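You operate a simulated robot arm through the tools that you are given. There is no shell and no other tool. Be economical: measure what you need, move in short steps, check, and stop when the job is done.

You are at the controls of a simulated robot arm. One attempt, no reset.

TASK
Move the red divider to slot L2 and the blue one to L1, then rack both cases.
Fine: the black case stands between slots L1 and L2, the brown case between L2 and L3. Set down upright: black case, brown case.

The check looks at the end state, three seconds after you hand in, the way a careful person would. Anything else that was tipped, shoved, dropped, spilled or broken makes it a failure.

THE ROBOT
A 7-joint arm with a two-finger parallel gripper, fixed in place. Base frame: the origin is at the foot of the arm, x ahead of it, y to its left, z up; the work surface is at about z = 95. Lengths are in cm, angles in rad, forces in N, time in s.
With the tool pointing down near the work surface it reaches from about 26 to 68 cm from the base axis. Its first joint turns from -1.152 to 1.152 rad. Payload 1.57 kg.
Tool frame: the origin (TCP) lies between the finger pads and is the grasp point; the fingertips stand 3 cm ahead of it; z points along the fingers, y is the line along which they close. The gripper opens to 11 cm. The fingers are 2.4 cm wide and 1.2 cm thick; the gripper's body (4.8 by 11.2 cm) begins 7.8 cm behind the TCP.
Orientation is that of the tool frame in the base frame, as a unit quaternion [x, y, z, w]. With the fingers straight down and closing along the base's y, the tool's x points along the base's -x, its y along +y and its z along -z.

THE INTERFACE
- The arm moves only by the tool play_rows. Its argument "plan" is a list of rows, each an object (a shift or turn left out is 0, a gripper value left out holds the last) with "angular": the turn, a rotation vector about the tool's x, y, z in rad, a list of three; "dp": the shift along the tool's x, y, z in cm, a list of three; "claw": the closure, from 0 (fully open) to 1 (shut). In form: [{"angular": [wx, wy, wz], "dp": [tx, ty, tz], "claw": claw}, ...]. A call has 1 to 10 rows; each row shifts and turns the commanded pose from where the row before left it, along the tool's axes as they then stand. Rows are played at 5 a second. More than 5 cm and 0.15 rad between two rows, or a gripper value outside its range, and nothing of the call is played. A pose out of reach is approached as far as the arm can. The call stops where the force on the tool passes 40 N (or 10 N more than at its start, if that is more) or the arm is blocked; 0.2 s more then pass. The fingers move at their own pace (about 10.8 cm/s each) and stop on an object; they squeeze with about 31 N. The grip force told is the motor's: it shows also when the fingers shut on nothing. Time passes only in rows, and 0.2 s behind the last, so rows that do not move let the fingers close. The reply holds the time, the measured pose of the TCP, the force on the tool along the base axes, the opening and the grip force, in the units named above and with some noise, with the torque about the TCP (base axes, N m) and any sound that the robot's microphone picked up.
- Cameras (640 x 400 px; columns grow to the right, rows downward): "scene" is fixed at [15.98, -38.26, 141.81]; the picture's right is [0.84, -0.54, 0.00], its down [-0.24, -0.37, -0.90] and it looks along [0.49, 0.75, -0.44] (base axes); focal length 312 px, centre (320, 200). "wrist" rides on the gripper at [7, 1.6, -14.1] in the tool frame; the picture's right is [-0.23, 0.97, 0.00], its down [-0.85, -0.20, -0.48] and it looks along [-0.47, -0.11, 0.88] (tool axes); focal length 222 px, centre (320, 200). There is no depth. A picture from a camera that has moved, and an enlarged one, comes with that camera's place and axes in the base frame and with its lens.
- get_image(camera): a new picture of that camera. No time passes.
- enlarge(camera, box): a new picture of the part [left, top, right, bottom] of that camera's present view, enlarged. No time passes.
- hand_in(): hands the job in; it is judged then, once.

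Work in short steps. Places have to be worked out from the pictures, the camera data and where the tool is seen: move nearer, look again, correct. Check each grasp and each placing, and mend what went wrong. You have 120 turns and 68 pictures in all, those below and enlarged ones among them. Open the gripper and draw the arm clear of the work before you hand the job in, unless the task says otherwise; then end with one line.

The tools are called as a command line: name --argument value ..., lists and objects as JSON in quotes. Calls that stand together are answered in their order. play_rows: Moves the arm, as the interface text tells. Its arguments: {"type":"object","properties":{"plan":{"type":"array","items":{"type":"object","properties":{"angular":{"type":"array","items":{"type":"number"}},"dp":{"type":"array","items":{"type":"number"}},"claw":{"type":"number"}}}}},"required":["plan"]} The other tools are called the same way: get_image (camera) takes a picture; enlarge (camera, box) takes an enlarged picture of a part of a camera's view; hand_in () hands the job in.

At the start:

```text
time_s: 0.0
eef_pos: [39.2, 6.95, 120.13]
ee_rot: [-0.001, 1.0, 0.001, 0.0]
wrist_force: [0.0, -0.1, 0.1]
torque: [0.01, 0.02, -0.02]
finger_gap: 10.99
grip_force: 0.1
```

scene: 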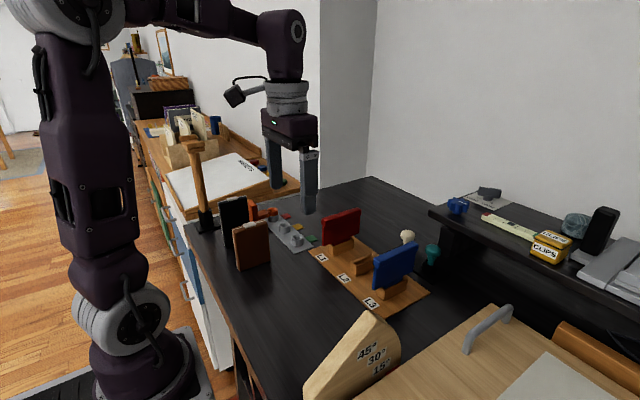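
wrist: 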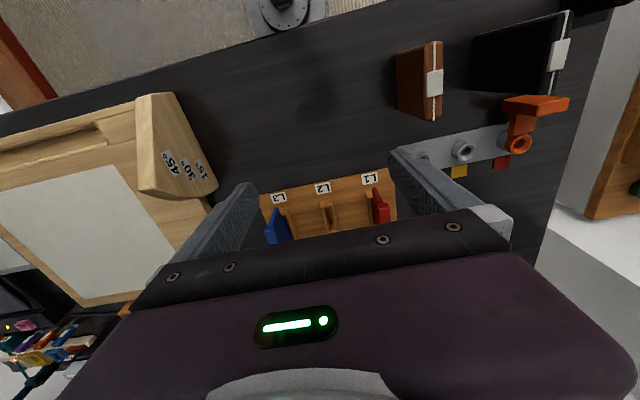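

I start with enlarged views of the rack and the cases to work out the geometry.

enlarge --camera "scene" --box '[280, 180, 460, 330]'

enlarge --camera "scene" --box '[180, 170, 340, 290]'

enlarge --camera "wrist" --box '[240, 20, 600, 245]'

```text
2.67 times, centred on (370, 255) of scene
camera zoom: at [15.98, -38.26, 141.81], right [0.84, -0.54, 0.0], down [-0.24, -0.37, -0.9], along [0.49, 0.75, -0.44], focal length 833 px, centre (187, 53)
```

zoom: 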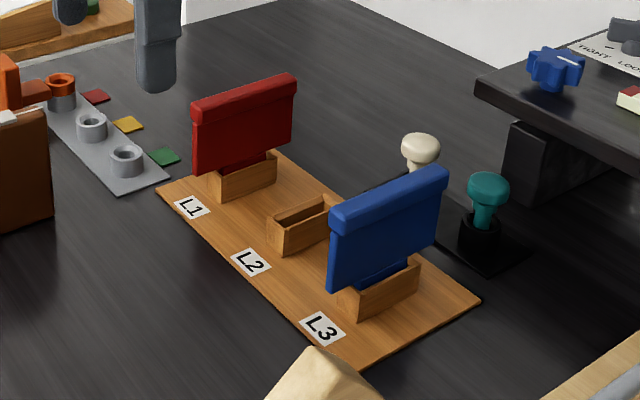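

```text
3.33 times, centred on (260, 230) of scene
camera zoom: at [15.98, -38.26, 141.81], right [0.84, -0.54, 0.0], down [-0.24, -0.37, -0.9], along [0.49, 0.75, -0.44], focal length 1042 px, centre (520, 100)
```

zoom: 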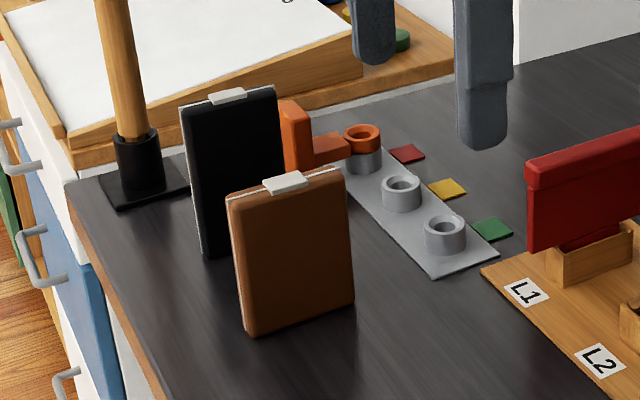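

```text
1.78 times, centred on (420, 132) of wrist
camera zoom: at [32.17, 8.54, 134.11], right [0.23, 0.97, 0.0], down [0.85, -0.2, 0.48], along [0.47, -0.11, -0.88], focal length 395 px, centre (142, 320)
```

zoom: 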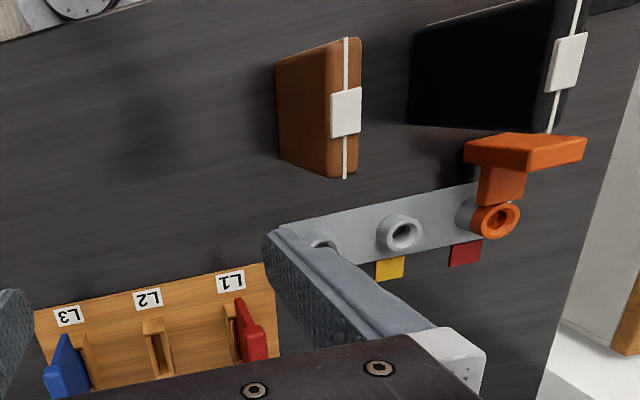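

Estimates: the slots lie along x at y≈13.75 (L1), 4.95 (L2) and -4.0 (L3), centred near x≈56. The red divider's top bar is at z≈104.5–106.5. I move above red, partly closing the fingers.

play_rows --plan '[{"dp": [-4, 1.7, 1.2], "claw": 0.45}, {"dp": [-4, 1.7, 1.2]}, {"dp": [-4, 1.7, 1.2]}, {"dp": [-4, 1.7, 1.2]}, {}]'

get_image --camera "wrist"

get_image --camera "scene"

```text
time_s: 1.2
eef_pos: [54.83, 13.99, 115.36]
ee_rot: [0.001, 1.0, 0.0, 0.0]
wrist_force: [0.2, -0.1, -0.4]
torque: [0.0, -0.01, -0.01]
finger_gap: 6.04
grip_force: 0.1
```

```text
62 pictures are left
camera wrist: at [48.02, 15.65, 129.51], right [0.23, 0.97, 0.0], down [0.85, -0.2, 0.48], along [0.47, -0.11, -0.88], focal length 222 px, centre (320, 200)
```

wrist: 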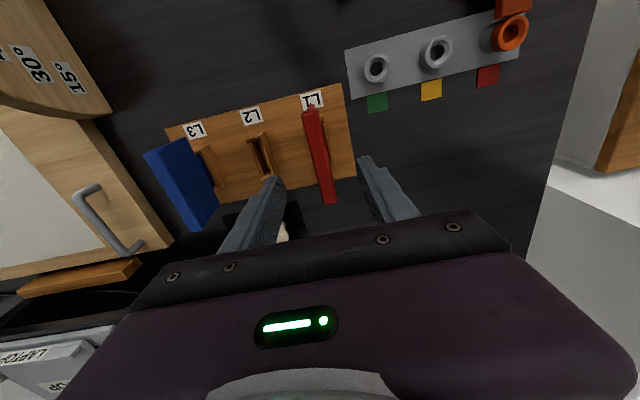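

```text
61 pictures are left
```

scene: 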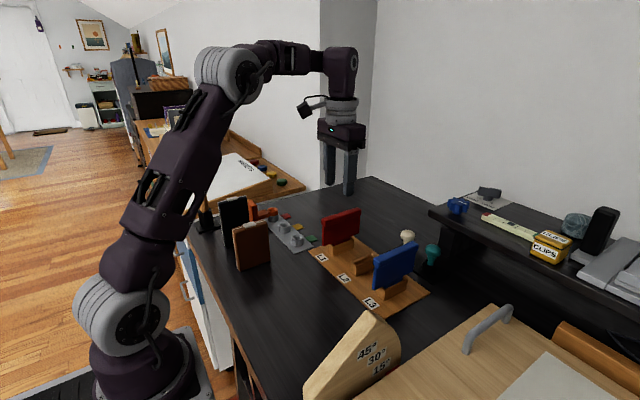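

Red sits at about y≈14.0, x 50.3–61. I enlarge to measure the slots and divider more precisely.

enlarge --camera "wrist" --box '[140, 75, 380, 225]'

```text
2.67 times, centred on (260, 150) of wrist
camera zoom: at [48.02, 15.65, 129.51], right [0.23, 0.97, 0.0], down [0.85, -0.2, 0.48], along [0.47, -0.11, -0.88], focal length 592 px, centre (480, 333)
```

zoom: 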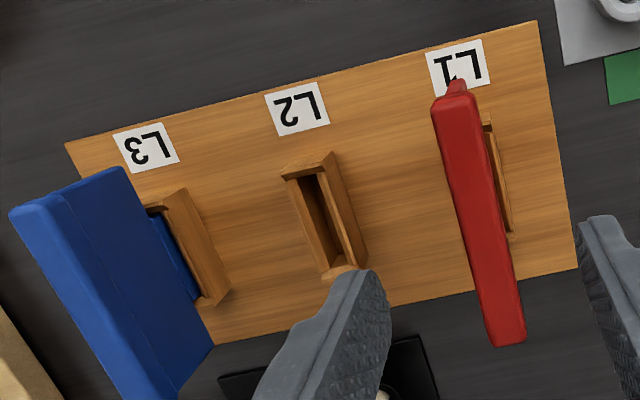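

Slot spacing is ~8.8 cm: L1 y≈14.0, L2 y≈5.2, L3 y≈-3.6, centre x≈56.1. I descend and grip red's bar.

play_rows --plan '[{"dp": [-1.3, 0, 2.6]}, {"dp": [0, 0, 2.6]}, {"dp": [0, 0, 2.6]}, {"dp": [0, 0, 2.5]}, {}]'

enlarge --camera "scene" --box '[280, 150, 440, 300]'

```text
time_s: 2.4
eef_pos: [56.56, 13.98, 104.95]
ee_rot: [0.001, 1.0, 0.0, -0.001]
wrist_force: [-0.4, -0.6, -0.1]
torque: [0.0, 0.0, 0.0]
finger_gap: 6.07
grip_force: 0.0
```

```text
2.67 times, centred on (360, 225) of scene
camera zoom: at [15.98, -38.26, 141.81], right [0.84, -0.54, 0.0], down [-0.24, -0.37, -0.9], along [0.49, 0.75, -0.44], focal length 833 px, centre (213, 133)
```

zoom: 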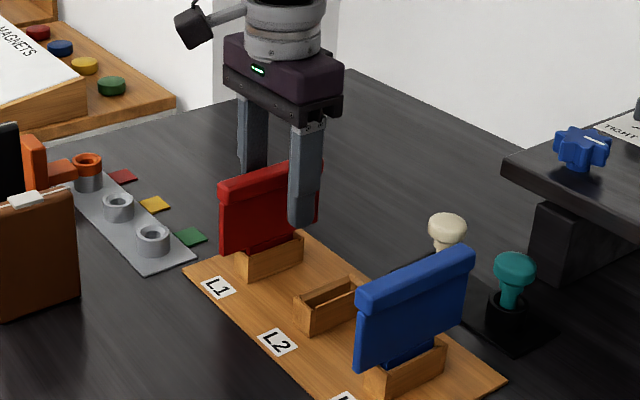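

The fingers straddle red well; I close.

play_rows --plan '[{"claw": 1.0}, {}, {}]'

```text
time_s: 3.2
eef_pos: [56.45, 13.76, 104.95]
ee_rot: [0.0, 1.0, -0.001, 0.0]
wrist_force: [0.2, 0.5, 0.2]
torque: [0.01, -0.01, 0.01]
finger_gap: 1.72
grip_force: 30.9
```

Gripped at 1.72 cm. I lift straight up.

play_rows --plan '[{"dp": [0, 0, -2]}, {"dp": [0, 0, -2]}, {"dp": [0, 0, -2]}, {}]'

enlarge --camera "scene" --box '[280, 150, 440, 300]'

enlarge --camera "wrist" --box '[140, 75, 380, 225]'

```text
time_s: 4.2
eef_pos: [56.51, 13.78, 110.8]
ee_rot: [0.001, 1.0, 0.0, 0.0]
wrist_force: [-0.2, -0.8, -0.3]
torque: [0.02, 0.0, -0.02]
finger_gap: 1.7
grip_force: 31.1
```

```text
2.67 times, centred on (360, 225) of scene
camera zoom: at [15.98, -38.26, 141.81], right [0.84, -0.54, 0.0], down [-0.24, -0.37, -0.9], along [0.49, 0.75, -0.44], focal length 833 px, centre (213, 133)
```

zoom: 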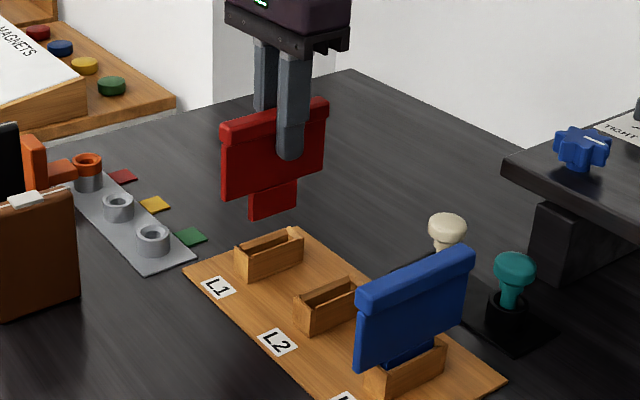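

```text
2.67 times, centred on (260, 150) of wrist
camera zoom: at [49.64, 15.28, 124.87], right [0.23, 0.97, 0.0], down [0.86, -0.2, 0.48], along [0.47, -0.11, -0.88], focal length 592 px, centre (480, 333)
```

zoom: 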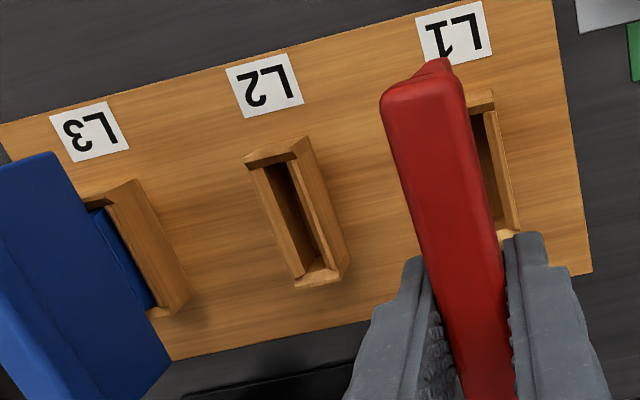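

Red is lifted cleanly. I shift it by one pitch (-8.83 in y), then check that L2 appears exactly where L1 appears now (label corner (492,48), block right edge (492,90)–(518,232)).

play_rows --plan '[{"dp": [0, -3, 0]}, {"dp": [0, -3, 0]}, {"dp": [0, -2.83, 0]}, {}, {}]'

enlarge --camera "wrist" --box '[140, 75, 380, 225]'

enlarge --camera "scene" --box '[280, 150, 440, 300]'

```text
time_s: 5.4
eef_pos: [56.44, 5.09, 110.93]
ee_rot: [-0.001, 1.0, 0.0, 0.0]
wrist_force: [0.7, -0.5, -0.6]
torque: [-0.03, 0.01, 0.02]
finger_gap: 1.71
grip_force: 31.0
```

```text
2.67 times, centred on (260, 150) of wrist
camera zoom: at [49.55, 6.56, 124.92], right [0.23, 0.97, 0.0], down [0.85, -0.2, 0.48], along [0.47, -0.11, -0.88], focal length 592 px, centre (480, 333)
```

zoom: 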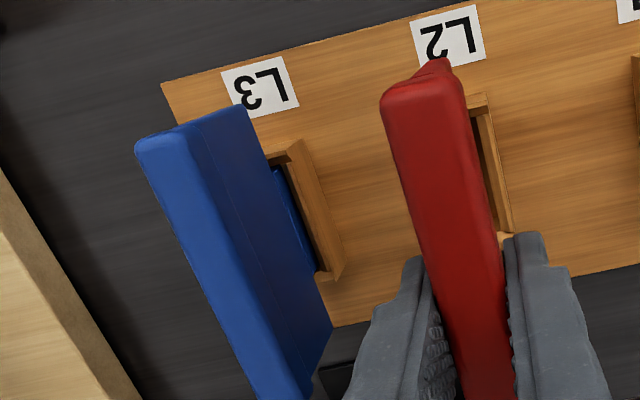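

```text
2.67 times, centred on (360, 225) of scene
camera zoom: at [15.98, -38.26, 141.81], right [0.84, -0.54, 0.0], down [-0.24, -0.37, -0.9], along [0.49, 0.75, -0.44], focal length 833 px, centre (213, 133)
```

zoom: 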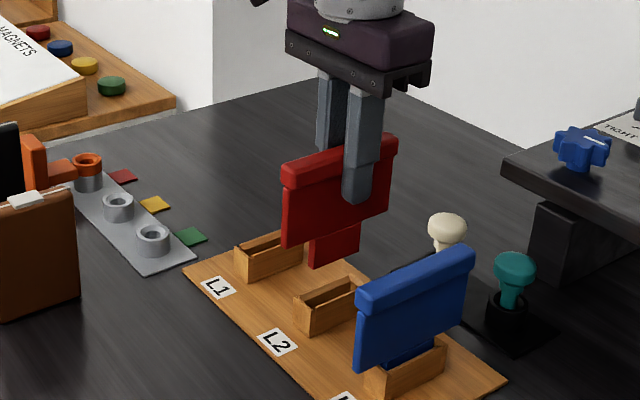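

L2 is a few pixels short of matching, so I nudge about 0.15 cm further in -y and slightly in +x. Then I lower most of the way.

play_rows --plan '[{"dp": [-0.06, -0.15, 0]}, {"dp": [0, 0, 1.5]}, {"dp": [0, 0, 1.2]}, {}]'

enlarge --camera "scene" --box '[330, 195, 410, 270]'

```text
time_s: 6.4
eef_pos: [56.46, 4.79, 108.32]
ee_rot: [0.001, 1.0, 0.0, 0.0]
wrist_force: [0.3, -1.1, 1.0]
torque: [-0.01, 0.0, 0.0]
finger_gap: 1.76
grip_force: 31.2
```

```text
5.33 times, centred on (370, 232) of scene
camera zoom: at [15.98, -38.26, 141.81], right [0.84, -0.54, 0.0], down [-0.24, -0.37, -0.9], along [0.49, 0.75, -0.44], focal length 1667 px, centre (53, 27)
```

zoom: 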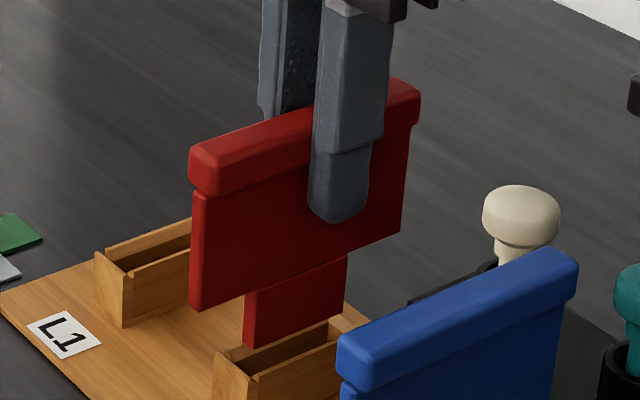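

The tab looks lined up over the L2 slot. I lower gently to the original grasp height.

play_rows --plan '[{"dp": [0, 0, 0.8]}, {"dp": [0, 0, 0.8]}, {"dp": [0, 0, 0.8]}, {"dp": [0, 0, 0.6]}, {"dp": [0, 0, 0.3]}, {}]'

enlarge --camera "scene" --box '[330, 195, 410, 270]'

```text
time_s: 7.8
eef_pos: [56.39, 4.89, 105.02]
ee_rot: [0.0, 1.0, 0.0, 0.0]
wrist_force: [0.4, -0.8, 0.5]
torque: [-0.03, 0.01, -0.01]
finger_gap: 1.74
grip_force: 30.5
```

```text
5.33 times, centred on (370, 232) of scene
camera zoom: at [15.97, -38.26, 141.81], right [0.84, -0.54, 0.0], down [-0.24, -0.37, -0.9], along [0.49, 0.75, -0.44], focal length 1667 px, centre (53, 27)
```

zoom: 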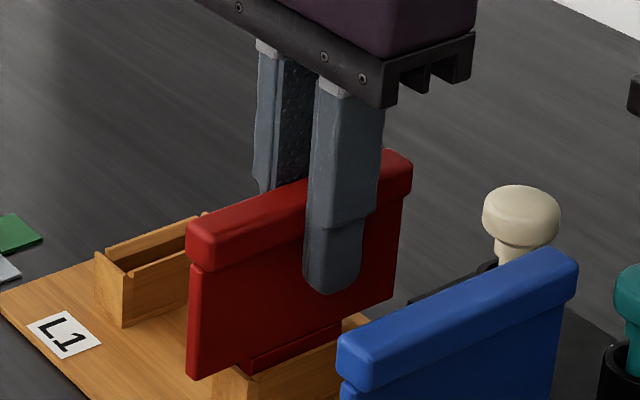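

Red is in L2 with no force. I release and rise, then move above the blue one.

play_rows --plan '[{"claw": 0.5}, {}, {"dp": [0, 0, -3]}, {"dp": [0, 0, -4]}, {"dp": [0, 0, -3.5]}, {"dp": [0, -4.4, 0]}, {"dp": [0, -4.4, 0]}, {}]'

get_image --camera "wrist"

enlarge --camera "scene" --box '[280, 150, 440, 300]'

```text
time_s: 9.6
eef_pos: [56.27, -3.94, 115.71]
ee_rot: [0.0, 1.0, 0.0, 0.0]
wrist_force: [-0.3, 0.1, -0.2]
torque: [-0.03, -0.04, -0.01]
finger_gap: 5.49
grip_force: 0.0
```

```text
52 pictures are left
camera wrist: at [49.37, -2.38, 129.76], right [0.23, 0.97, 0.0], down [0.85, -0.2, 0.48], along [0.47, -0.11, -0.88], focal length 222 px, centre (320, 200)
```

wrist: 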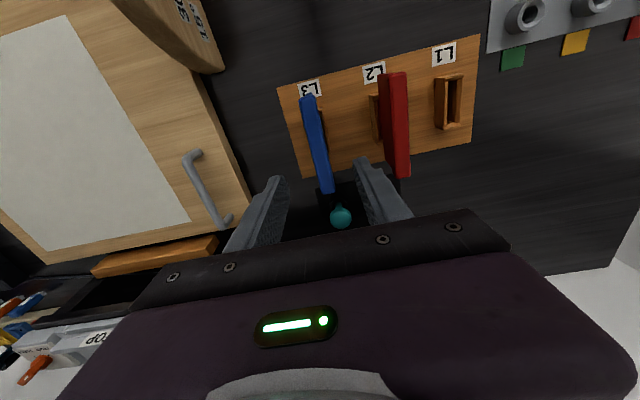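

```text
2.67 times, centred on (360, 225) of scene
camera zoom: at [15.97, -38.26, 141.81], right [0.84, -0.54, 0.0], down [-0.24, -0.37, -0.9], along [0.49, 0.75, -0.44], focal length 833 px, centre (213, 133)
```

zoom: 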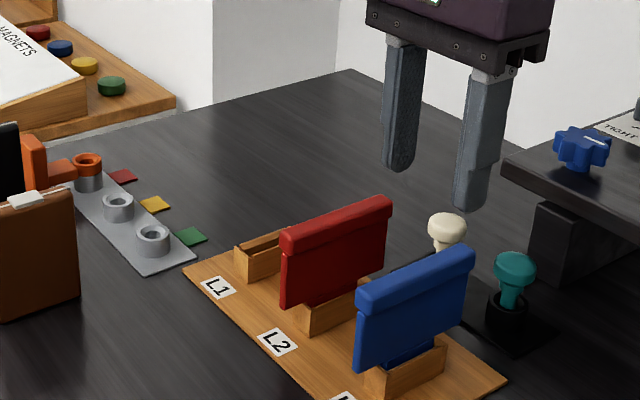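

Red stands well in L2. Blue's centre is y≈-4.0, below the TCP, so I descend and grip.

play_rows --plan '[{"dp": [0, 0, 3]}, {"dp": [0, 0, 3]}, {"dp": [0, 0, 3]}, {"dp": [0, 0, 1.7]}, {}, {"claw": 1.0}, {}, {}]'

enlarge --camera "scene" --box '[300, 150, 460, 300]'

```text
time_s: 11.4
eef_pos: [56.36, -4.04, 104.89]
ee_rot: [0.0, 1.0, 0.0, 0.0]
wrist_force: [0.3, 0.9, 0.1]
torque: [0.0, 0.0, -0.01]
finger_gap: 1.73
grip_force: 31.0
```

```text
2.67 times, centred on (380, 225) of scene
camera zoom: at [15.98, -38.26, 141.81], right [0.84, -0.54, 0.0], down [-0.24, -0.37, -0.9], along [0.49, 0.75, -0.44], focal length 833 px, centre (160, 133)
```

zoom: 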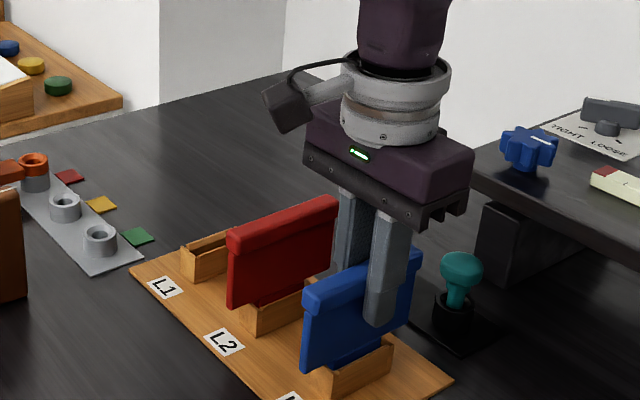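

Blue gripped. I lift 14 cm to clear red and carry it to L1 (y≈13.78).

play_rows --plan '[{"dp": [0, 0, -3.5]}, {"dp": [0, 0, -3.5]}, {"dp": [0, 0, -3.5]}, {"dp": [0, 0, -3.5]}, {}, {"dp": [0, 4.45, 0]}, {"dp": [0, 4.45, 0]}, {"dp": [0, 4.45, 0]}, {"dp": [0, 4.45, 0]}, {}]'

enlarge --camera "scene" --box '[280, 150, 440, 300]'

```text
time_s: 13.6
eef_pos: [56.41, 14.01, 119.03]
ee_rot: [0.0, 1.0, 0.0, -0.001]
wrist_force: [0.0, 0.6, 0.0]
torque: [0.03, 0.0, 0.0]
finger_gap: 1.74
grip_force: 31.2
```

```text
2.67 times, centred on (360, 225) of scene
camera zoom: at [15.98, -38.26, 141.81], right [0.84, -0.54, 0.0], down [-0.24, -0.37, -0.9], along [0.49, 0.75, -0.44], focal length 833 px, centre (213, 133)
```

zoom: 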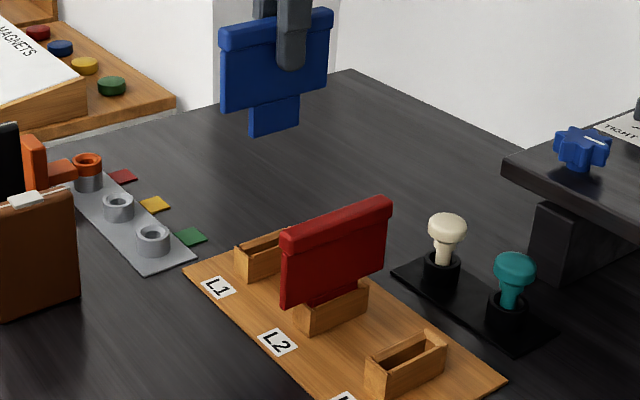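

I nudge -0.2 in y, lower to z≈110.8 and compare with the earlier red-over-L1 picture.

play_rows --plan '[{"dp": [0, -0.2, 2.7]}, {"dp": [0, 0, 2.7]}, {"dp": [0, 0, 2.7]}, {}, {}]'

enlarge --camera "wrist" --box '[140, 75, 380, 225]'

```text
time_s: 14.8
eef_pos: [56.36, 13.67, 110.54]
ee_rot: [0.0, 1.0, -0.001, 0.0]
wrist_force: [-0.2, -0.8, -0.8]
torque: [0.01, -0.02, 0.0]
finger_gap: 1.73
grip_force: 31.1
```

```text
2.67 times, centred on (260, 150) of wrist
camera zoom: at [49.49, 15.2, 124.65], right [0.23, 0.97, 0.0], down [0.85, -0.2, 0.48], along [0.47, -0.11, -0.88], focal length 592 px, centre (480, 333)
```

zoom: 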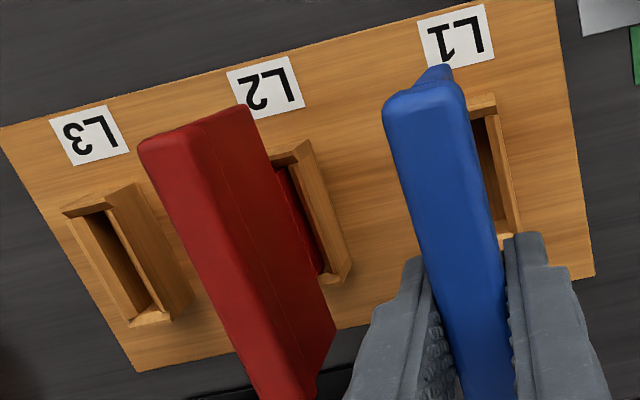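

This nearly matches, with blue gripped ~0.15 cm further in +x, so I correct by that and lower.

play_rows --plan '[{"dp": [0.13, 0.05, 1.2]}, {"dp": [0, 0, 1.0]}, {}]'

enlarge --camera "scene" --box '[310, 180, 390, 255]'

```text
time_s: 15.6
eef_pos: [56.26, 13.49, 108.42]
ee_rot: [0.0, 1.0, -0.001, 0.0]
wrist_force: [-0.3, -0.7, -0.7]
torque: [-0.03, 0.03, 0.0]
finger_gap: 1.74
grip_force: 31.4
```

```text
5.33 times, centred on (350, 218) of scene
camera zoom: at [15.98, -38.26, 141.81], right [0.84, -0.54, 0.0], down [-0.24, -0.37, -0.9], along [0.49, 0.75, -0.44], focal length 1667 px, centre (160, 107)
```

zoom: 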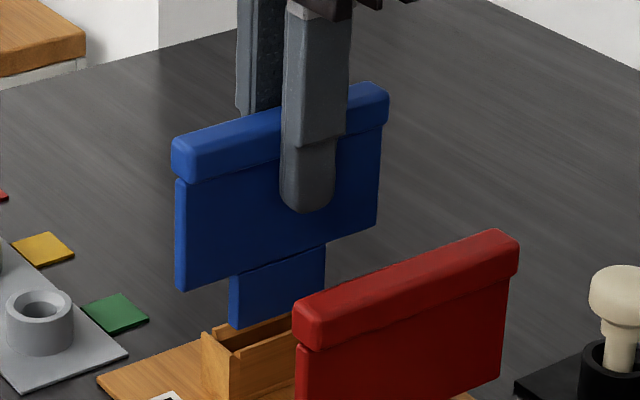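

The tab lies over the slot the same way it did at L2. I add 0.15 in y (reading 13.49 versus 13.77) and lower.

play_rows --plan '[{"dp": [0, 0.15, 0.5]}, {"dp": [0, 0, 0.8]}, {"dp": [0, 0, 0.8]}, {"dp": [0, 0, 0.8]}, {"dp": [0, 0, 0.55]}, {}]'

enlarge --camera "scene" --box '[310, 180, 390, 255]'

```text
time_s: 17.0
eef_pos: [56.26, 13.83, 104.91]
ee_rot: [0.0, 1.0, 0.0, 0.0]
wrist_force: [0.8, 5.2, 4.7]
torque: [0.35, -0.02, 0.03]
finger_gap: 1.74
grip_force: 31.0
```

```text
5.33 times, centred on (350, 218) of scene
camera zoom: at [15.97, -38.25, 141.81], right [0.84, -0.54, 0.0], down [-0.24, -0.37, -0.9], along [0.49, 0.75, -0.44], focal length 1667 px, centre (160, 107)
```

zoom: 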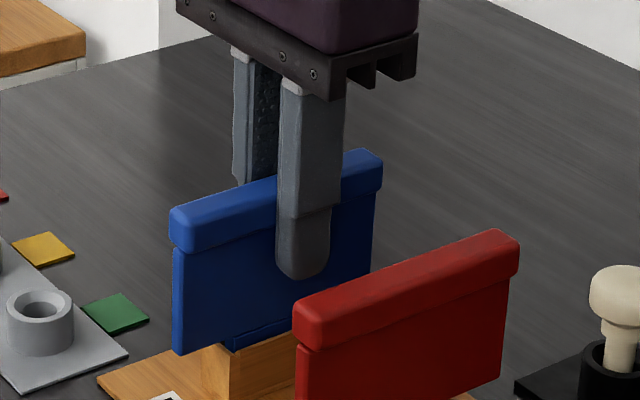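

Blue is seated in L1 with light contact. I release, rise and look.

play_rows --plan '[{"claw": 0.55}, {}, {"dp": [0, 0, -3]}, {"dp": [0, 0, -5]}, {"dp": [0, 0, -5]}, {"dp": [4.5, 0, -2]}, {"dp": [4.5, 0.5, 0]}, {"dp": [4.5, 0.5, 0], "claw": 0.2}, {"dp": [4, 0.5, 0]}, {}]'

get_image --camera "wrist"

enlarge --camera "scene" --box '[200, 160, 440, 310]'

```text
time_s: 19.2
eef_pos: [39.04, 15.6, 119.92]
ee_rot: [0.001, 1.0, 0.0, 0.0]
wrist_force: [-0.8, -0.5, -0.5]
torque: [0.01, -0.04, -0.03]
finger_gap: 8.79
grip_force: 0.1
```

```text
45 pictures are left
camera wrist: at [32.08, 17.09, 134.09], right [0.23, 0.97, 0.0], down [0.85, -0.2, 0.48], along [0.47, -0.11, -0.88], focal length 222 px, centre (320, 200)
```

wrist: 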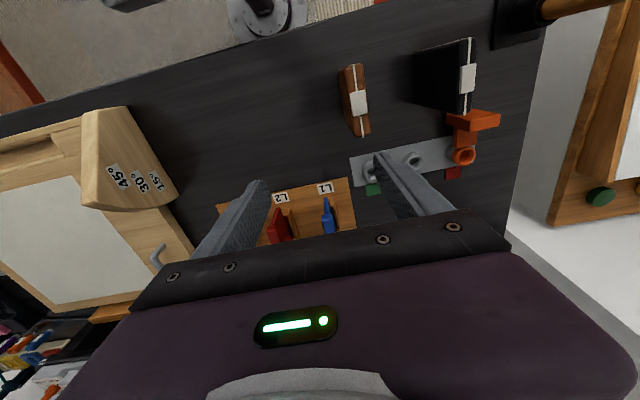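

```text
2.67 times, centred on (320, 235) of scene
camera zoom: at [15.97, -38.26, 141.81], right [0.84, -0.54, 0.0], down [-0.24, -0.37, -0.9], along [0.49, 0.75, -0.44], focal length 833 px, centre (320, 107)
```

zoom: 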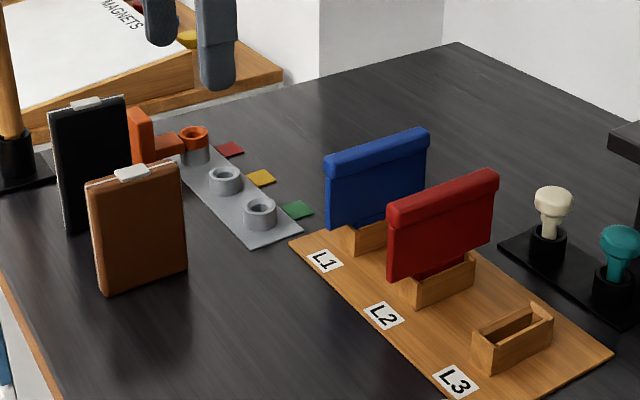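

Both dividers are in place. I enlarge the cases in the wrist view to measure their position, yaw and thickness.

enlarge --camera "wrist" --box '[310, 30, 510, 155]'

```text
3.20 times, centred on (410, 92) of wrist
camera zoom: at [32.08, 17.09, 134.09], right [0.23, 0.97, 0.0], down [0.85, -0.2, 0.48], along [0.47, -0.11, -0.88], focal length 711 px, centre (32, 544)
```

zoom: 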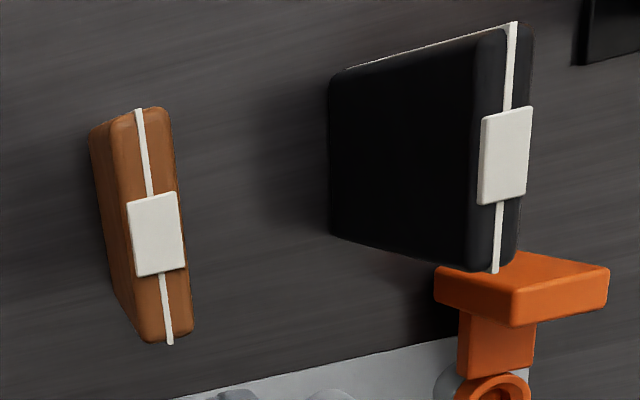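

Brown case: centre (35.6, 20.8), ~2 cm thick, top z≈106, yaw≈0. Black: centre (35.7, 31.7), top ≈108. I align above black first, since it goes in the middle gap, and look.

play_rows --plan '[{"dp": [0, 4.1, -1], "claw": 0.45}, {"dp": [0.8, 4, 0]}, {"dp": [1.2, 4, 0]}, {"dp": [1.3, 4, 0]}, {}, {}]'

get_image --camera "wrist"

enlarge --camera "scene" --box '[160, 100, 320, 280]'

```text
time_s: 20.6
eef_pos: [35.69, 31.44, 121.25]
ee_rot: [0.001, 1.0, 0.001, 0.0]
wrist_force: [0.6, 0.2, -0.5]
torque: [0.04, 0.02, -0.02]
finger_gap: 6.06
grip_force: 0.1
```

```text
42 pictures are left
camera wrist: at [28.8, 32.98, 135.3], right [0.23, 0.97, 0.0], down [0.85, -0.2, 0.48], along [0.47, -0.11, -0.88], focal length 222 px, centre (320, 200)
```

wrist: 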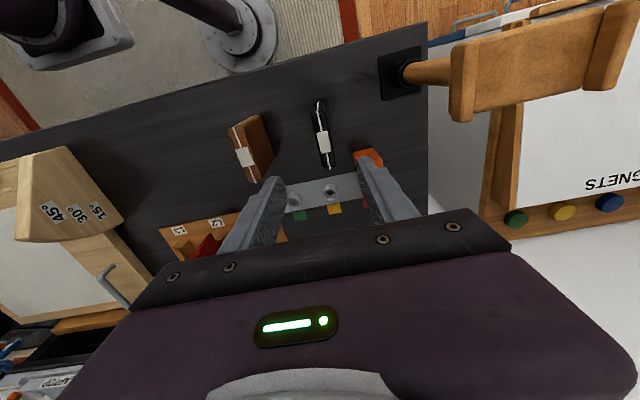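

```text
2.22 times, centred on (240, 190) of scene
camera zoom: at [15.98, -38.26, 141.81], right [0.84, -0.54, 0.0], down [-0.24, -0.37, -0.9], along [0.49, 0.75, -0.44], focal length 694 px, centre (498, 222)
```

zoom: 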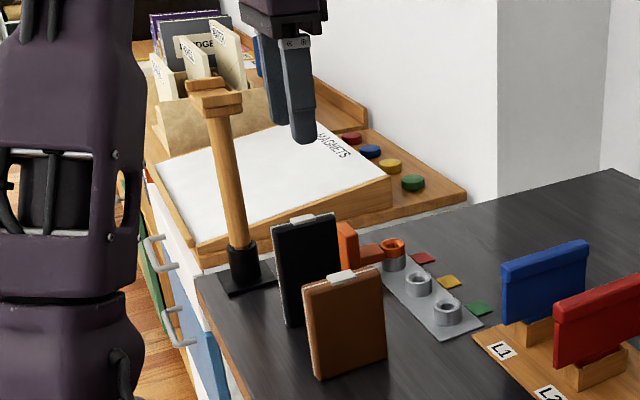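

Black now appears at y≈32.2, so I enlarge to refine before descending.

enlarge --camera "wrist" --box '[260, 80, 420, 200]'

```text
3.33 times, centred on (340, 140) of wrist
camera zoom: at [28.8, 32.98, 135.3], right [0.23, 0.97, 0.0], down [0.85, -0.2, 0.48], along [0.47, -0.11, -0.88], focal length 740 px, centre (253, 400)
```

zoom: 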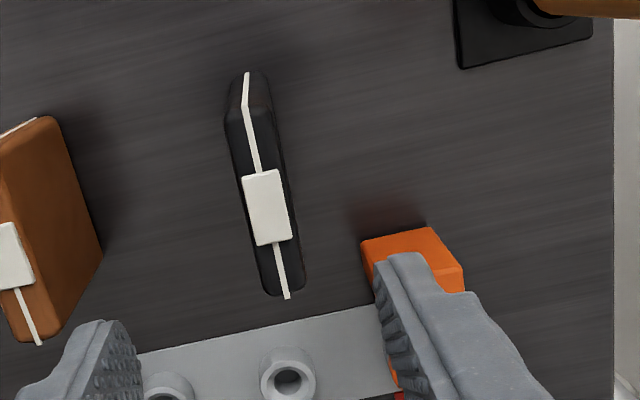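

Black centre is (35.5, 31.9) and the fingers clear the orange piece (x≥39.5). I descend to z≈104.

play_rows --plan '[{"dp": [0.1, 0.45, 3]}, {"dp": [0, 0, 4]}, {"dp": [0, 0, 4]}, {"dp": [0, 0, 3]}, {"dp": [0, 0, 3]}, {}]'

enlarge --camera "scene" --box '[160, 140, 320, 280]'

get_image --camera "wrist"

```text
time_s: 22.0
eef_pos: [35.29, 31.9, 104.0]
ee_rot: [0.001, 1.0, 0.001, -0.001]
wrist_force: [-0.6, 0.1, 1.2]
torque: [0.01, -0.01, 0.01]
finger_gap: 6.05
grip_force: 0.1
```

```text
2.86 times, centred on (240, 210) of scene
camera zoom: at [15.98, -38.26, 141.81], right [0.84, -0.54, 0.0], down [-0.24, -0.37, -0.9], along [0.49, 0.75, -0.44], focal length 893 px, centre (549, 171)
```

zoom: 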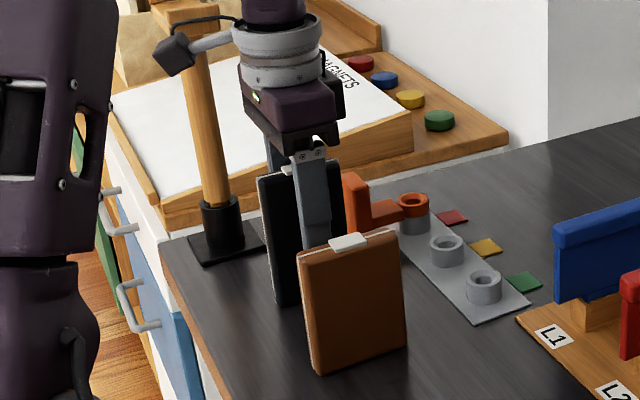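

```text
38 pictures are left
camera wrist: at [28.42, 33.47, 118.12], right [0.23, 0.97, 0.0], down [0.85, -0.2, 0.48], along [0.47, -0.11, -0.88], focal length 222 px, centre (320, 200)
```

wrist: 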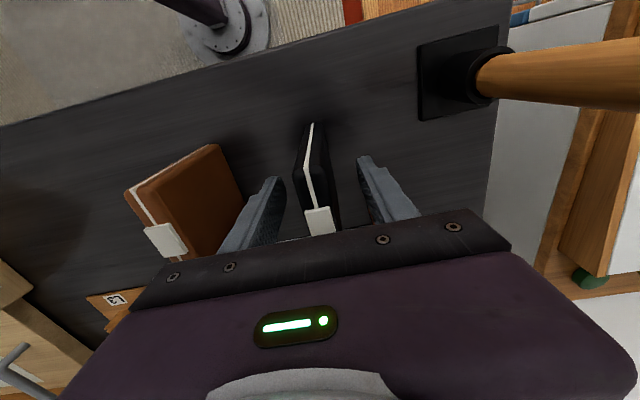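

The case is centred between the fingers; I close and lift a little.

play_rows --plan '[{"claw": 1.0}, {}, {}, {"dp": [0, 0, -1.5]}, {}]'

enlarge --camera "scene" --box '[160, 140, 320, 280]'

```text
time_s: 23.2
eef_pos: [35.35, 31.91, 105.56]
ee_rot: [-0.001, 1.0, 0.0, 0.001]
wrist_force: [0.4, 0.4, -1.3]
torque: [-0.02, 0.02, -0.02]
finger_gap: 1.79
grip_force: 30.5
```

```text
2.86 times, centred on (240, 210) of scene
camera zoom: at [15.98, -38.26, 141.81], right [0.84, -0.54, 0.0], down [-0.24, -0.37, -0.9], along [0.49, 0.75, -0.44], focal length 893 px, centre (549, 171)
```

zoom: 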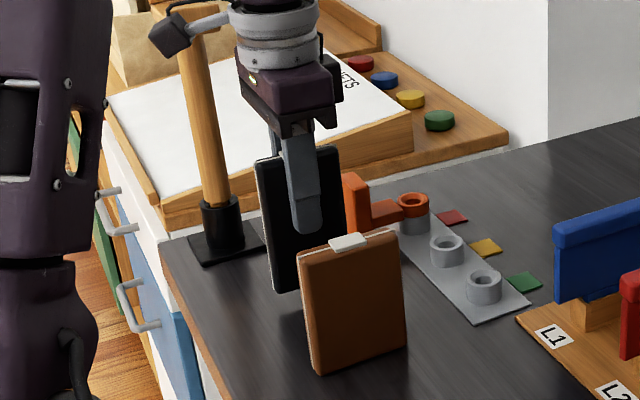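

The case is held. I lift it well above everything and carry it towards the gap.

play_rows --plan '[{"dp": [0, 0, -4]}, {"dp": [0, 0, -4]}, {"dp": [0, 0, -4]}, {"dp": [0, 0, -4]}, {}]'

play_rows --plan '[{"dp": [-2.93, -3.22, 0]}, {"dp": [-2.93, -3.22, 0]}, {"dp": [-2.93, -3.22, 0]}, {"dp": [-2.93, -3.22, 0]}, {"dp": [-2.93, -3.22, 0]}, {"dp": [-2.93, -3.22, 0]}, {"dp": [-2.93, -3.22, 0]}, {}, {}]'

get_image --camera "wrist"

enlarge --camera "scene" --box '[260, 110, 450, 300]'

```text
time_s: 24.4
eef_pos: [35.59, 31.75, 121.69]
ee_rot: [0.0, 1.0, -0.001, 0.001]
wrist_force: [-0.2, -0.4, -1.6]
torque: [0.01, 0.02, -0.01]
finger_gap: 1.77
grip_force: 31.2
```

```text
time_s: 26.4
eef_pos: [55.95, 9.14, 121.47]
ee_rot: [0.0, 1.0, 0.0, -0.001]
wrist_force: [0.3, 0.0, -2.0]
torque: [-0.02, 0.05, -0.01]
finger_gap: 1.77
grip_force: 30.9
```

```text
36 pictures are left
camera wrist: at [49.1, 10.78, 135.52], right [0.23, 0.97, 0.0], down [0.85, -0.2, 0.48], along [0.47, -0.11, -0.88], focal length 222 px, centre (320, 200)
```

wrist: 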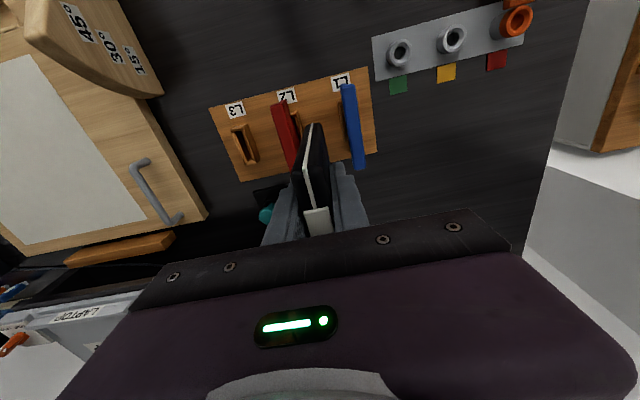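

```text
2.11 times, centred on (355, 205) of scene
camera zoom: at [15.98, -38.26, 141.81], right [0.84, -0.54, 0.0], down [-0.24, -0.37, -0.9], along [0.49, 0.75, -0.44], focal length 658 px, centre (246, 190)
```

zoom: 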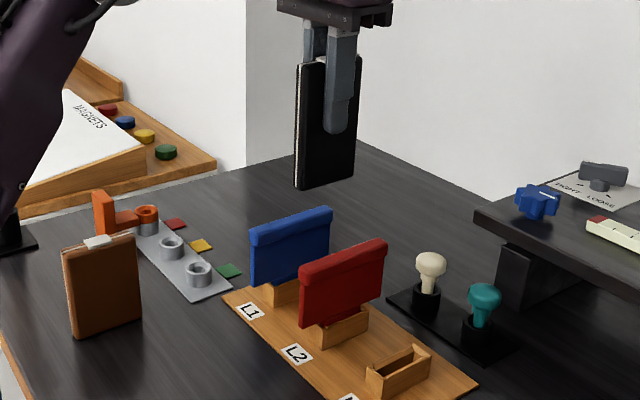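

I'm at y≈9.15 and the gap middle is ≈9.35, so I shift +0.2. I lower until the case bottom is between the dividers, then check.

play_rows --plan '[{"dp": [0, 0.2, 2]}, {"dp": [0, 0, 3]}, {"dp": [0, 0, 3]}, {"dp": [0, 0, 2]}, {}]'

enlarge --camera "wrist" --box '[180, 60, 400, 220]'

enlarge --camera "scene" --box '[280, 150, 420, 290]'

```text
time_s: 27.6
eef_pos: [55.94, 9.45, 111.45]
ee_rot: [0.001, 1.0, 0.0, 0.0]
wrist_force: [-0.2, -0.9, -0.5]
torque: [0.03, 0.03, 0.0]
finger_gap: 1.82
grip_force: 30.6
```

```text
2.50 times, centred on (290, 140) of wrist
camera zoom: at [49.06, 10.98, 125.52], right [0.23, 0.97, 0.0], down [0.85, -0.2, 0.48], along [0.47, -0.11, -0.88], focal length 555 px, centre (395, 350)
```

zoom: 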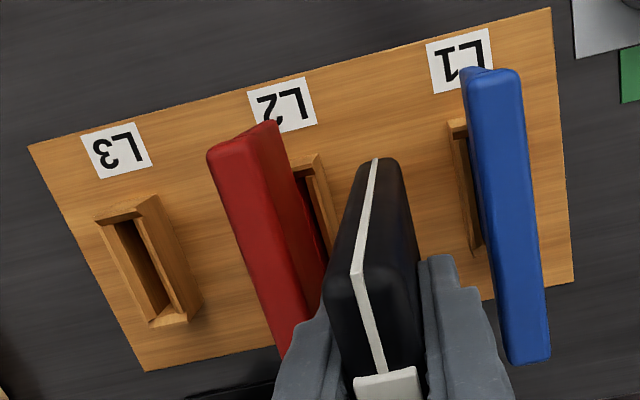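

```text
2.86 times, centred on (350, 220) of scene
camera zoom: at [15.98, -38.26, 141.81], right [0.84, -0.54, 0.0], down [-0.24, -0.37, -0.9], along [0.49, 0.75, -0.44], focal length 893 px, centre (234, 143)
```

zoom: 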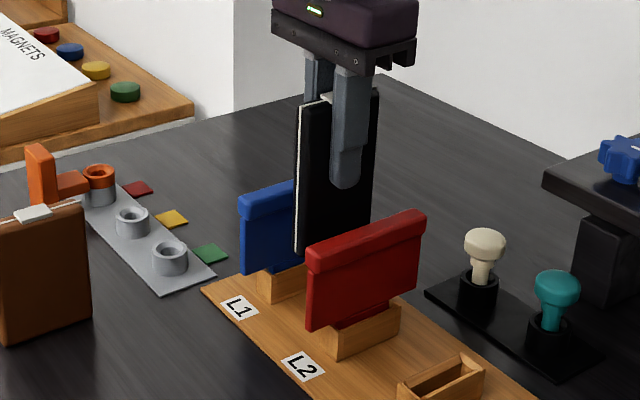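

The case is centred in the gap. I lower towards contact in small steps.

play_rows --plan '[{"dp": [0, 0, 2]}, {"dp": [0, 0, 2]}, {"dp": [0, 0, 1.5]}, {"dp": [0, 0, 0.4]}, {}]'

enlarge --camera "scene" --box '[280, 150, 420, 290]'

```text
time_s: 28.8
eef_pos: [55.91, 9.62, 105.48]
ee_rot: [0.0, 1.0, 0.0, 0.0]
wrist_force: [-0.6, 0.1, -1.1]
torque: [0.02, 0.01, -0.01]
finger_gap: 1.79
grip_force: 30.8
```

```text
2.86 times, centred on (350, 220) of scene
camera zoom: at [15.98, -38.26, 141.81], right [0.84, -0.54, 0.0], down [-0.24, -0.37, -0.9], along [0.49, 0.75, -0.44], focal length 893 px, centre (234, 143)
```

zoom: 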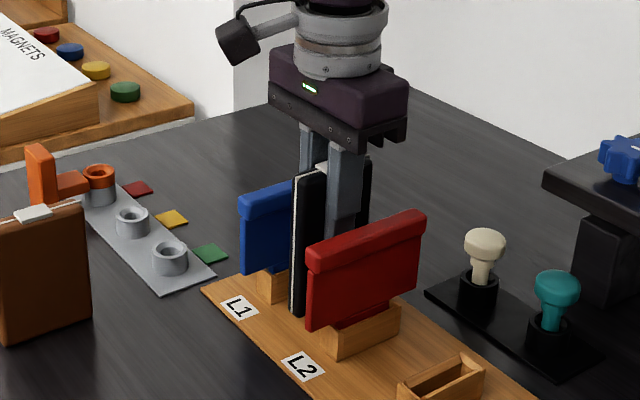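

No contact yet; I keep lowering by 0.2 cm steps until the force shows.

play_rows --plan '[{"dp": [0, -0.1, 0.2]}, {"dp": [0, 0, 0.2]}, {"dp": [0, 0, 0.2]}, {}]'

```text
time_s: 29.8
eef_pos: [55.93, 9.24, 104.99]
ee_rot: [-0.001, 1.0, -0.001, 0.0]
wrist_force: [-0.4, -0.5, -2.2]
torque: [0.02, 0.01, -0.01]
finger_gap: 1.76
grip_force: 31.2
```

play_rows --plan '[{"dp": [0, 0, 0.15]}, {"dp": [0, 0, 0.15]}, {}]'

```text
time_s: 30.6
eef_pos: [56.09, 9.43, 104.66]
ee_rot: [0.001, 1.0, 0.001, -0.001]
wrist_force: [-0.1, -0.7, -2.2]
torque: [0.01, -0.01, -0.03]
finger_gap: 1.8
grip_force: 31.3
```

Still only the case's weight is read, so I step lower.

play_rows --plan '[{"dp": [0, 0, 0.15]}, {"dp": [0, 0, 0.15]}, {}]'

```text
time_s: 31.4
eef_pos: [56.04, 9.49, 104.5]
ee_rot: [0.0, 1.0, 0.001, 0.001]
wrist_force: [-0.4, 3.6, 23.6]
torque: [0.23, 0.24, -0.04]
finger_gap: 1.79
grip_force: 31.0
```

Contact (23 N) at z≈104.5. I ease up slightly and open just a bit, to a ~3.2 cm gap.

play_rows --plan '[{"dp": [0, 0, -0.12]}, {"claw": 0.71}, {}, {}]'

enlarge --camera "scene" --box '[280, 150, 420, 290]'

enlarge --camera "wrist" --box '[180, 60, 460, 240]'

```text
time_s: 32.4
eef_pos: [55.83, 9.26, 104.42]
ee_rot: [0.0, 1.0, -0.001, 0.0]
wrist_force: [-0.4, -0.1, -0.1]
torque: [0.0, 0.01, 0.0]
finger_gap: 3.2
grip_force: 0.1
```

```text
2.86 times, centred on (350, 220) of scene
camera zoom: at [15.98, -38.26, 141.81], right [0.84, -0.54, 0.0], down [-0.24, -0.37, -0.9], along [0.49, 0.75, -0.44], focal length 893 px, centre (234, 143)
```

zoom: 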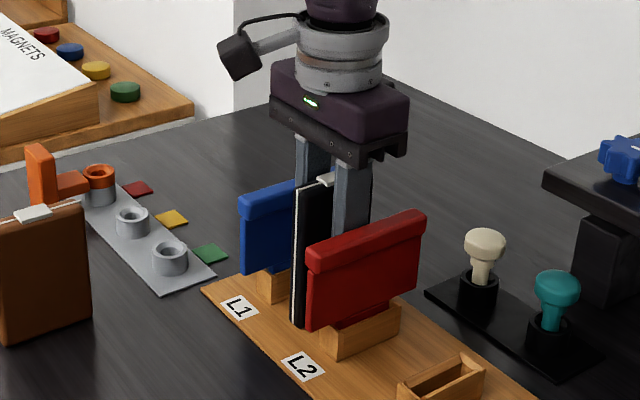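

```text
2.22 times, centred on (320, 150) of wrist
camera zoom: at [48.98, 10.91, 118.51], right [0.23, 0.97, 0.0], down [0.86, -0.2, 0.48], along [0.47, -0.11, -0.88], focal length 494 px, centre (320, 311)
```

zoom: 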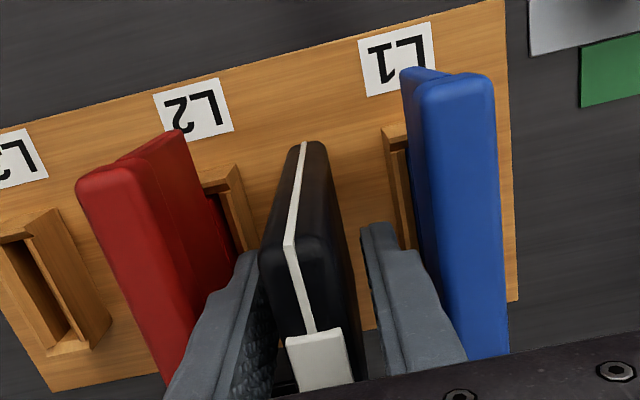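

The black case stands free and upright. I rise straight up.

play_rows --plan '[{"dp": [0, 0, -1.5]}, {"dp": [0, 0, -3]}, {"dp": [0, 0, -4]}, {"dp": [0, 0, -4.5]}, {"dp": [0, 0, -4.5]}, {}]'

get_image --camera "wrist"

enlarge --camera "scene" --box '[280, 150, 420, 290]'

```text
time_s: 33.8
eef_pos: [55.65, 9.67, 122.18]
ee_rot: [0.001, 1.0, 0.0, 0.0]
wrist_force: [0.3, 0.3, 0.0]
torque: [-0.02, 0.0, 0.0]
finger_gap: 3.21
grip_force: 0.1
```

```text
29 pictures are left
camera wrist: at [48.8, 11.23, 136.31], right [0.23, 0.97, 0.0], down [0.86, -0.2, 0.48], along [0.47, -0.11, -0.88], focal length 222 px, centre (320, 200)
```

wrist: 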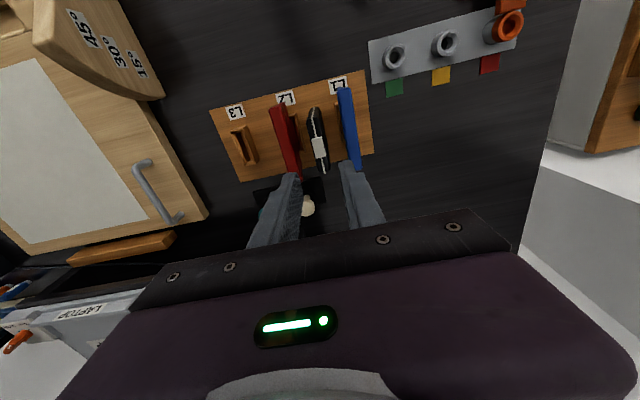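

```text
2.86 times, centred on (350, 220) of scene
camera zoom: at [15.97, -38.26, 141.81], right [0.84, -0.54, 0.0], down [-0.24, -0.37, -0.9], along [0.49, 0.75, -0.44], focal length 893 px, centre (234, 143)
```

zoom: 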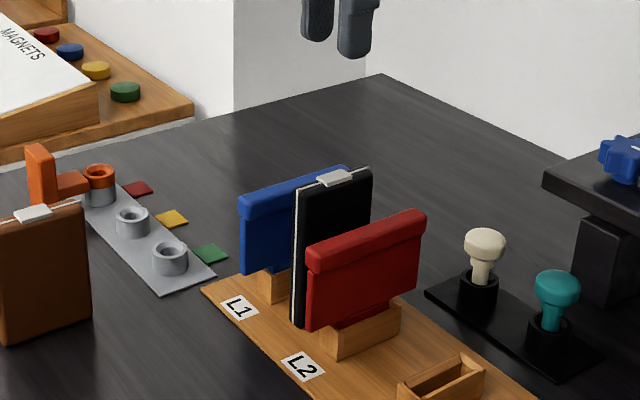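

The black case stands upright between blue and red. Now I go above the brown case.

play_rows --plan '[{"dp": [4, 2.25, 0], "claw": 0.45}, {"dp": [4, 2.25, 0]}, {"dp": [4, 2.25, 0]}, {"dp": [4, 2.25, 0]}, {"dp": [4, 2.25, 0]}, {}, {}]'

enlarge --camera "wrist" --box '[260, 80, 420, 200]'

```text
time_s: 35.4
eef_pos: [35.67, 20.62, 121.93]
ee_rot: [0.001, 1.0, -0.001, 0.0]
wrist_force: [0.0, -0.7, -0.1]
torque: [0.01, -0.04, 0.0]
finger_gap: 6.05
grip_force: 0.0
```

```text
3.33 times, centred on (340, 140) of wrist
camera zoom: at [28.82, 22.18, 136.03], right [0.23, 0.97, 0.0], down [0.85, -0.2, 0.48], along [0.47, -0.11, -0.88], focal length 740 px, centre (253, 400)
```

zoom: 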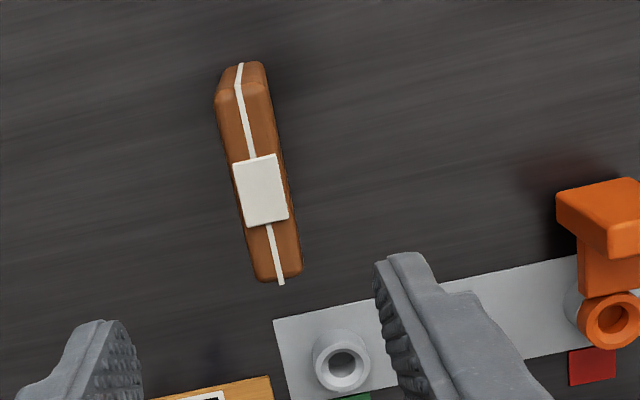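

Brown centre is (35.6, 20.95). I shift +0.3 in y and descend to z≈102.7.

play_rows --plan '[{"dp": [0, 0.3, 3]}, {"dp": [0, 0, 4]}, {"dp": [0, 0, 4]}, {"dp": [0, 0, 4]}, {"dp": [0, 0, 4.2]}, {}]'

get_image --camera "wrist"

```text
time_s: 36.8
eef_pos: [35.92, 20.83, 102.67]
ee_rot: [0.001, 1.0, 0.0, 0.0]
wrist_force: [-0.2, -0.2, -0.2]
torque: [0.02, -0.01, 0.03]
finger_gap: 6.03
grip_force: 0.0
```

```text
26 pictures are left
camera wrist: at [28.94, 22.31, 116.72], right [0.23, 0.97, 0.0], down [0.85, -0.2, 0.48], along [0.47, -0.11, -0.88], focal length 222 px, centre (320, 200)
```

wrist: 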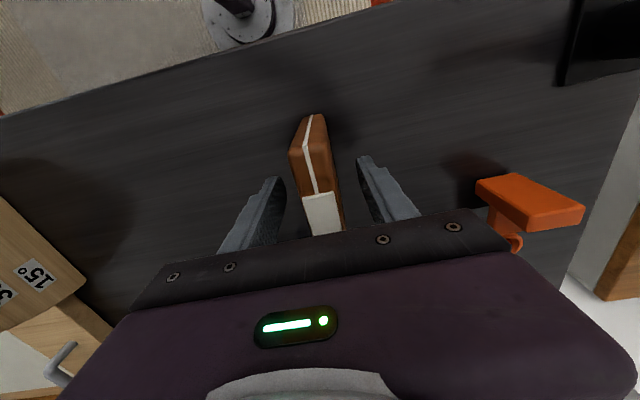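

Well centred; I grip and lift to z≈121.

play_rows --plan '[{"claw": 1.0}, {}, {}, {"dp": [0, 0, -3]}, {"dp": [0, 0, -4]}, {"dp": [0, 0, -4]}, {"dp": [0, 0, -4]}, {"dp": [0, 0, -4]}, {}]'

get_image --camera "scene"

```text
time_s: 38.8
eef_pos: [35.96, 20.81, 122.01]
ee_rot: [0.0, 1.0, 0.0, 0.0]
wrist_force: [0.6, 0.1, -1.4]
torque: [0.02, 0.01, 0.01]
finger_gap: 2.14
grip_force: 31.0
```

```text
25 pictures are left
```

scene: 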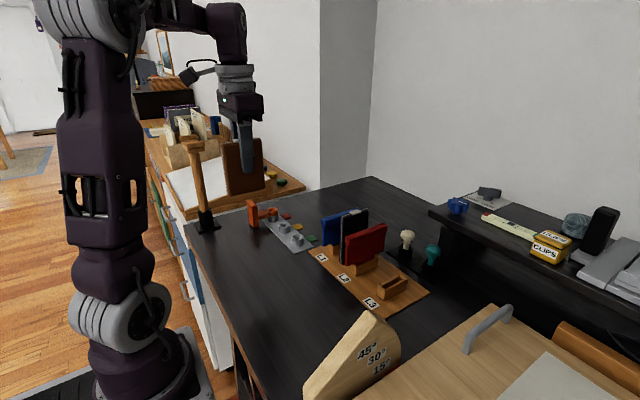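

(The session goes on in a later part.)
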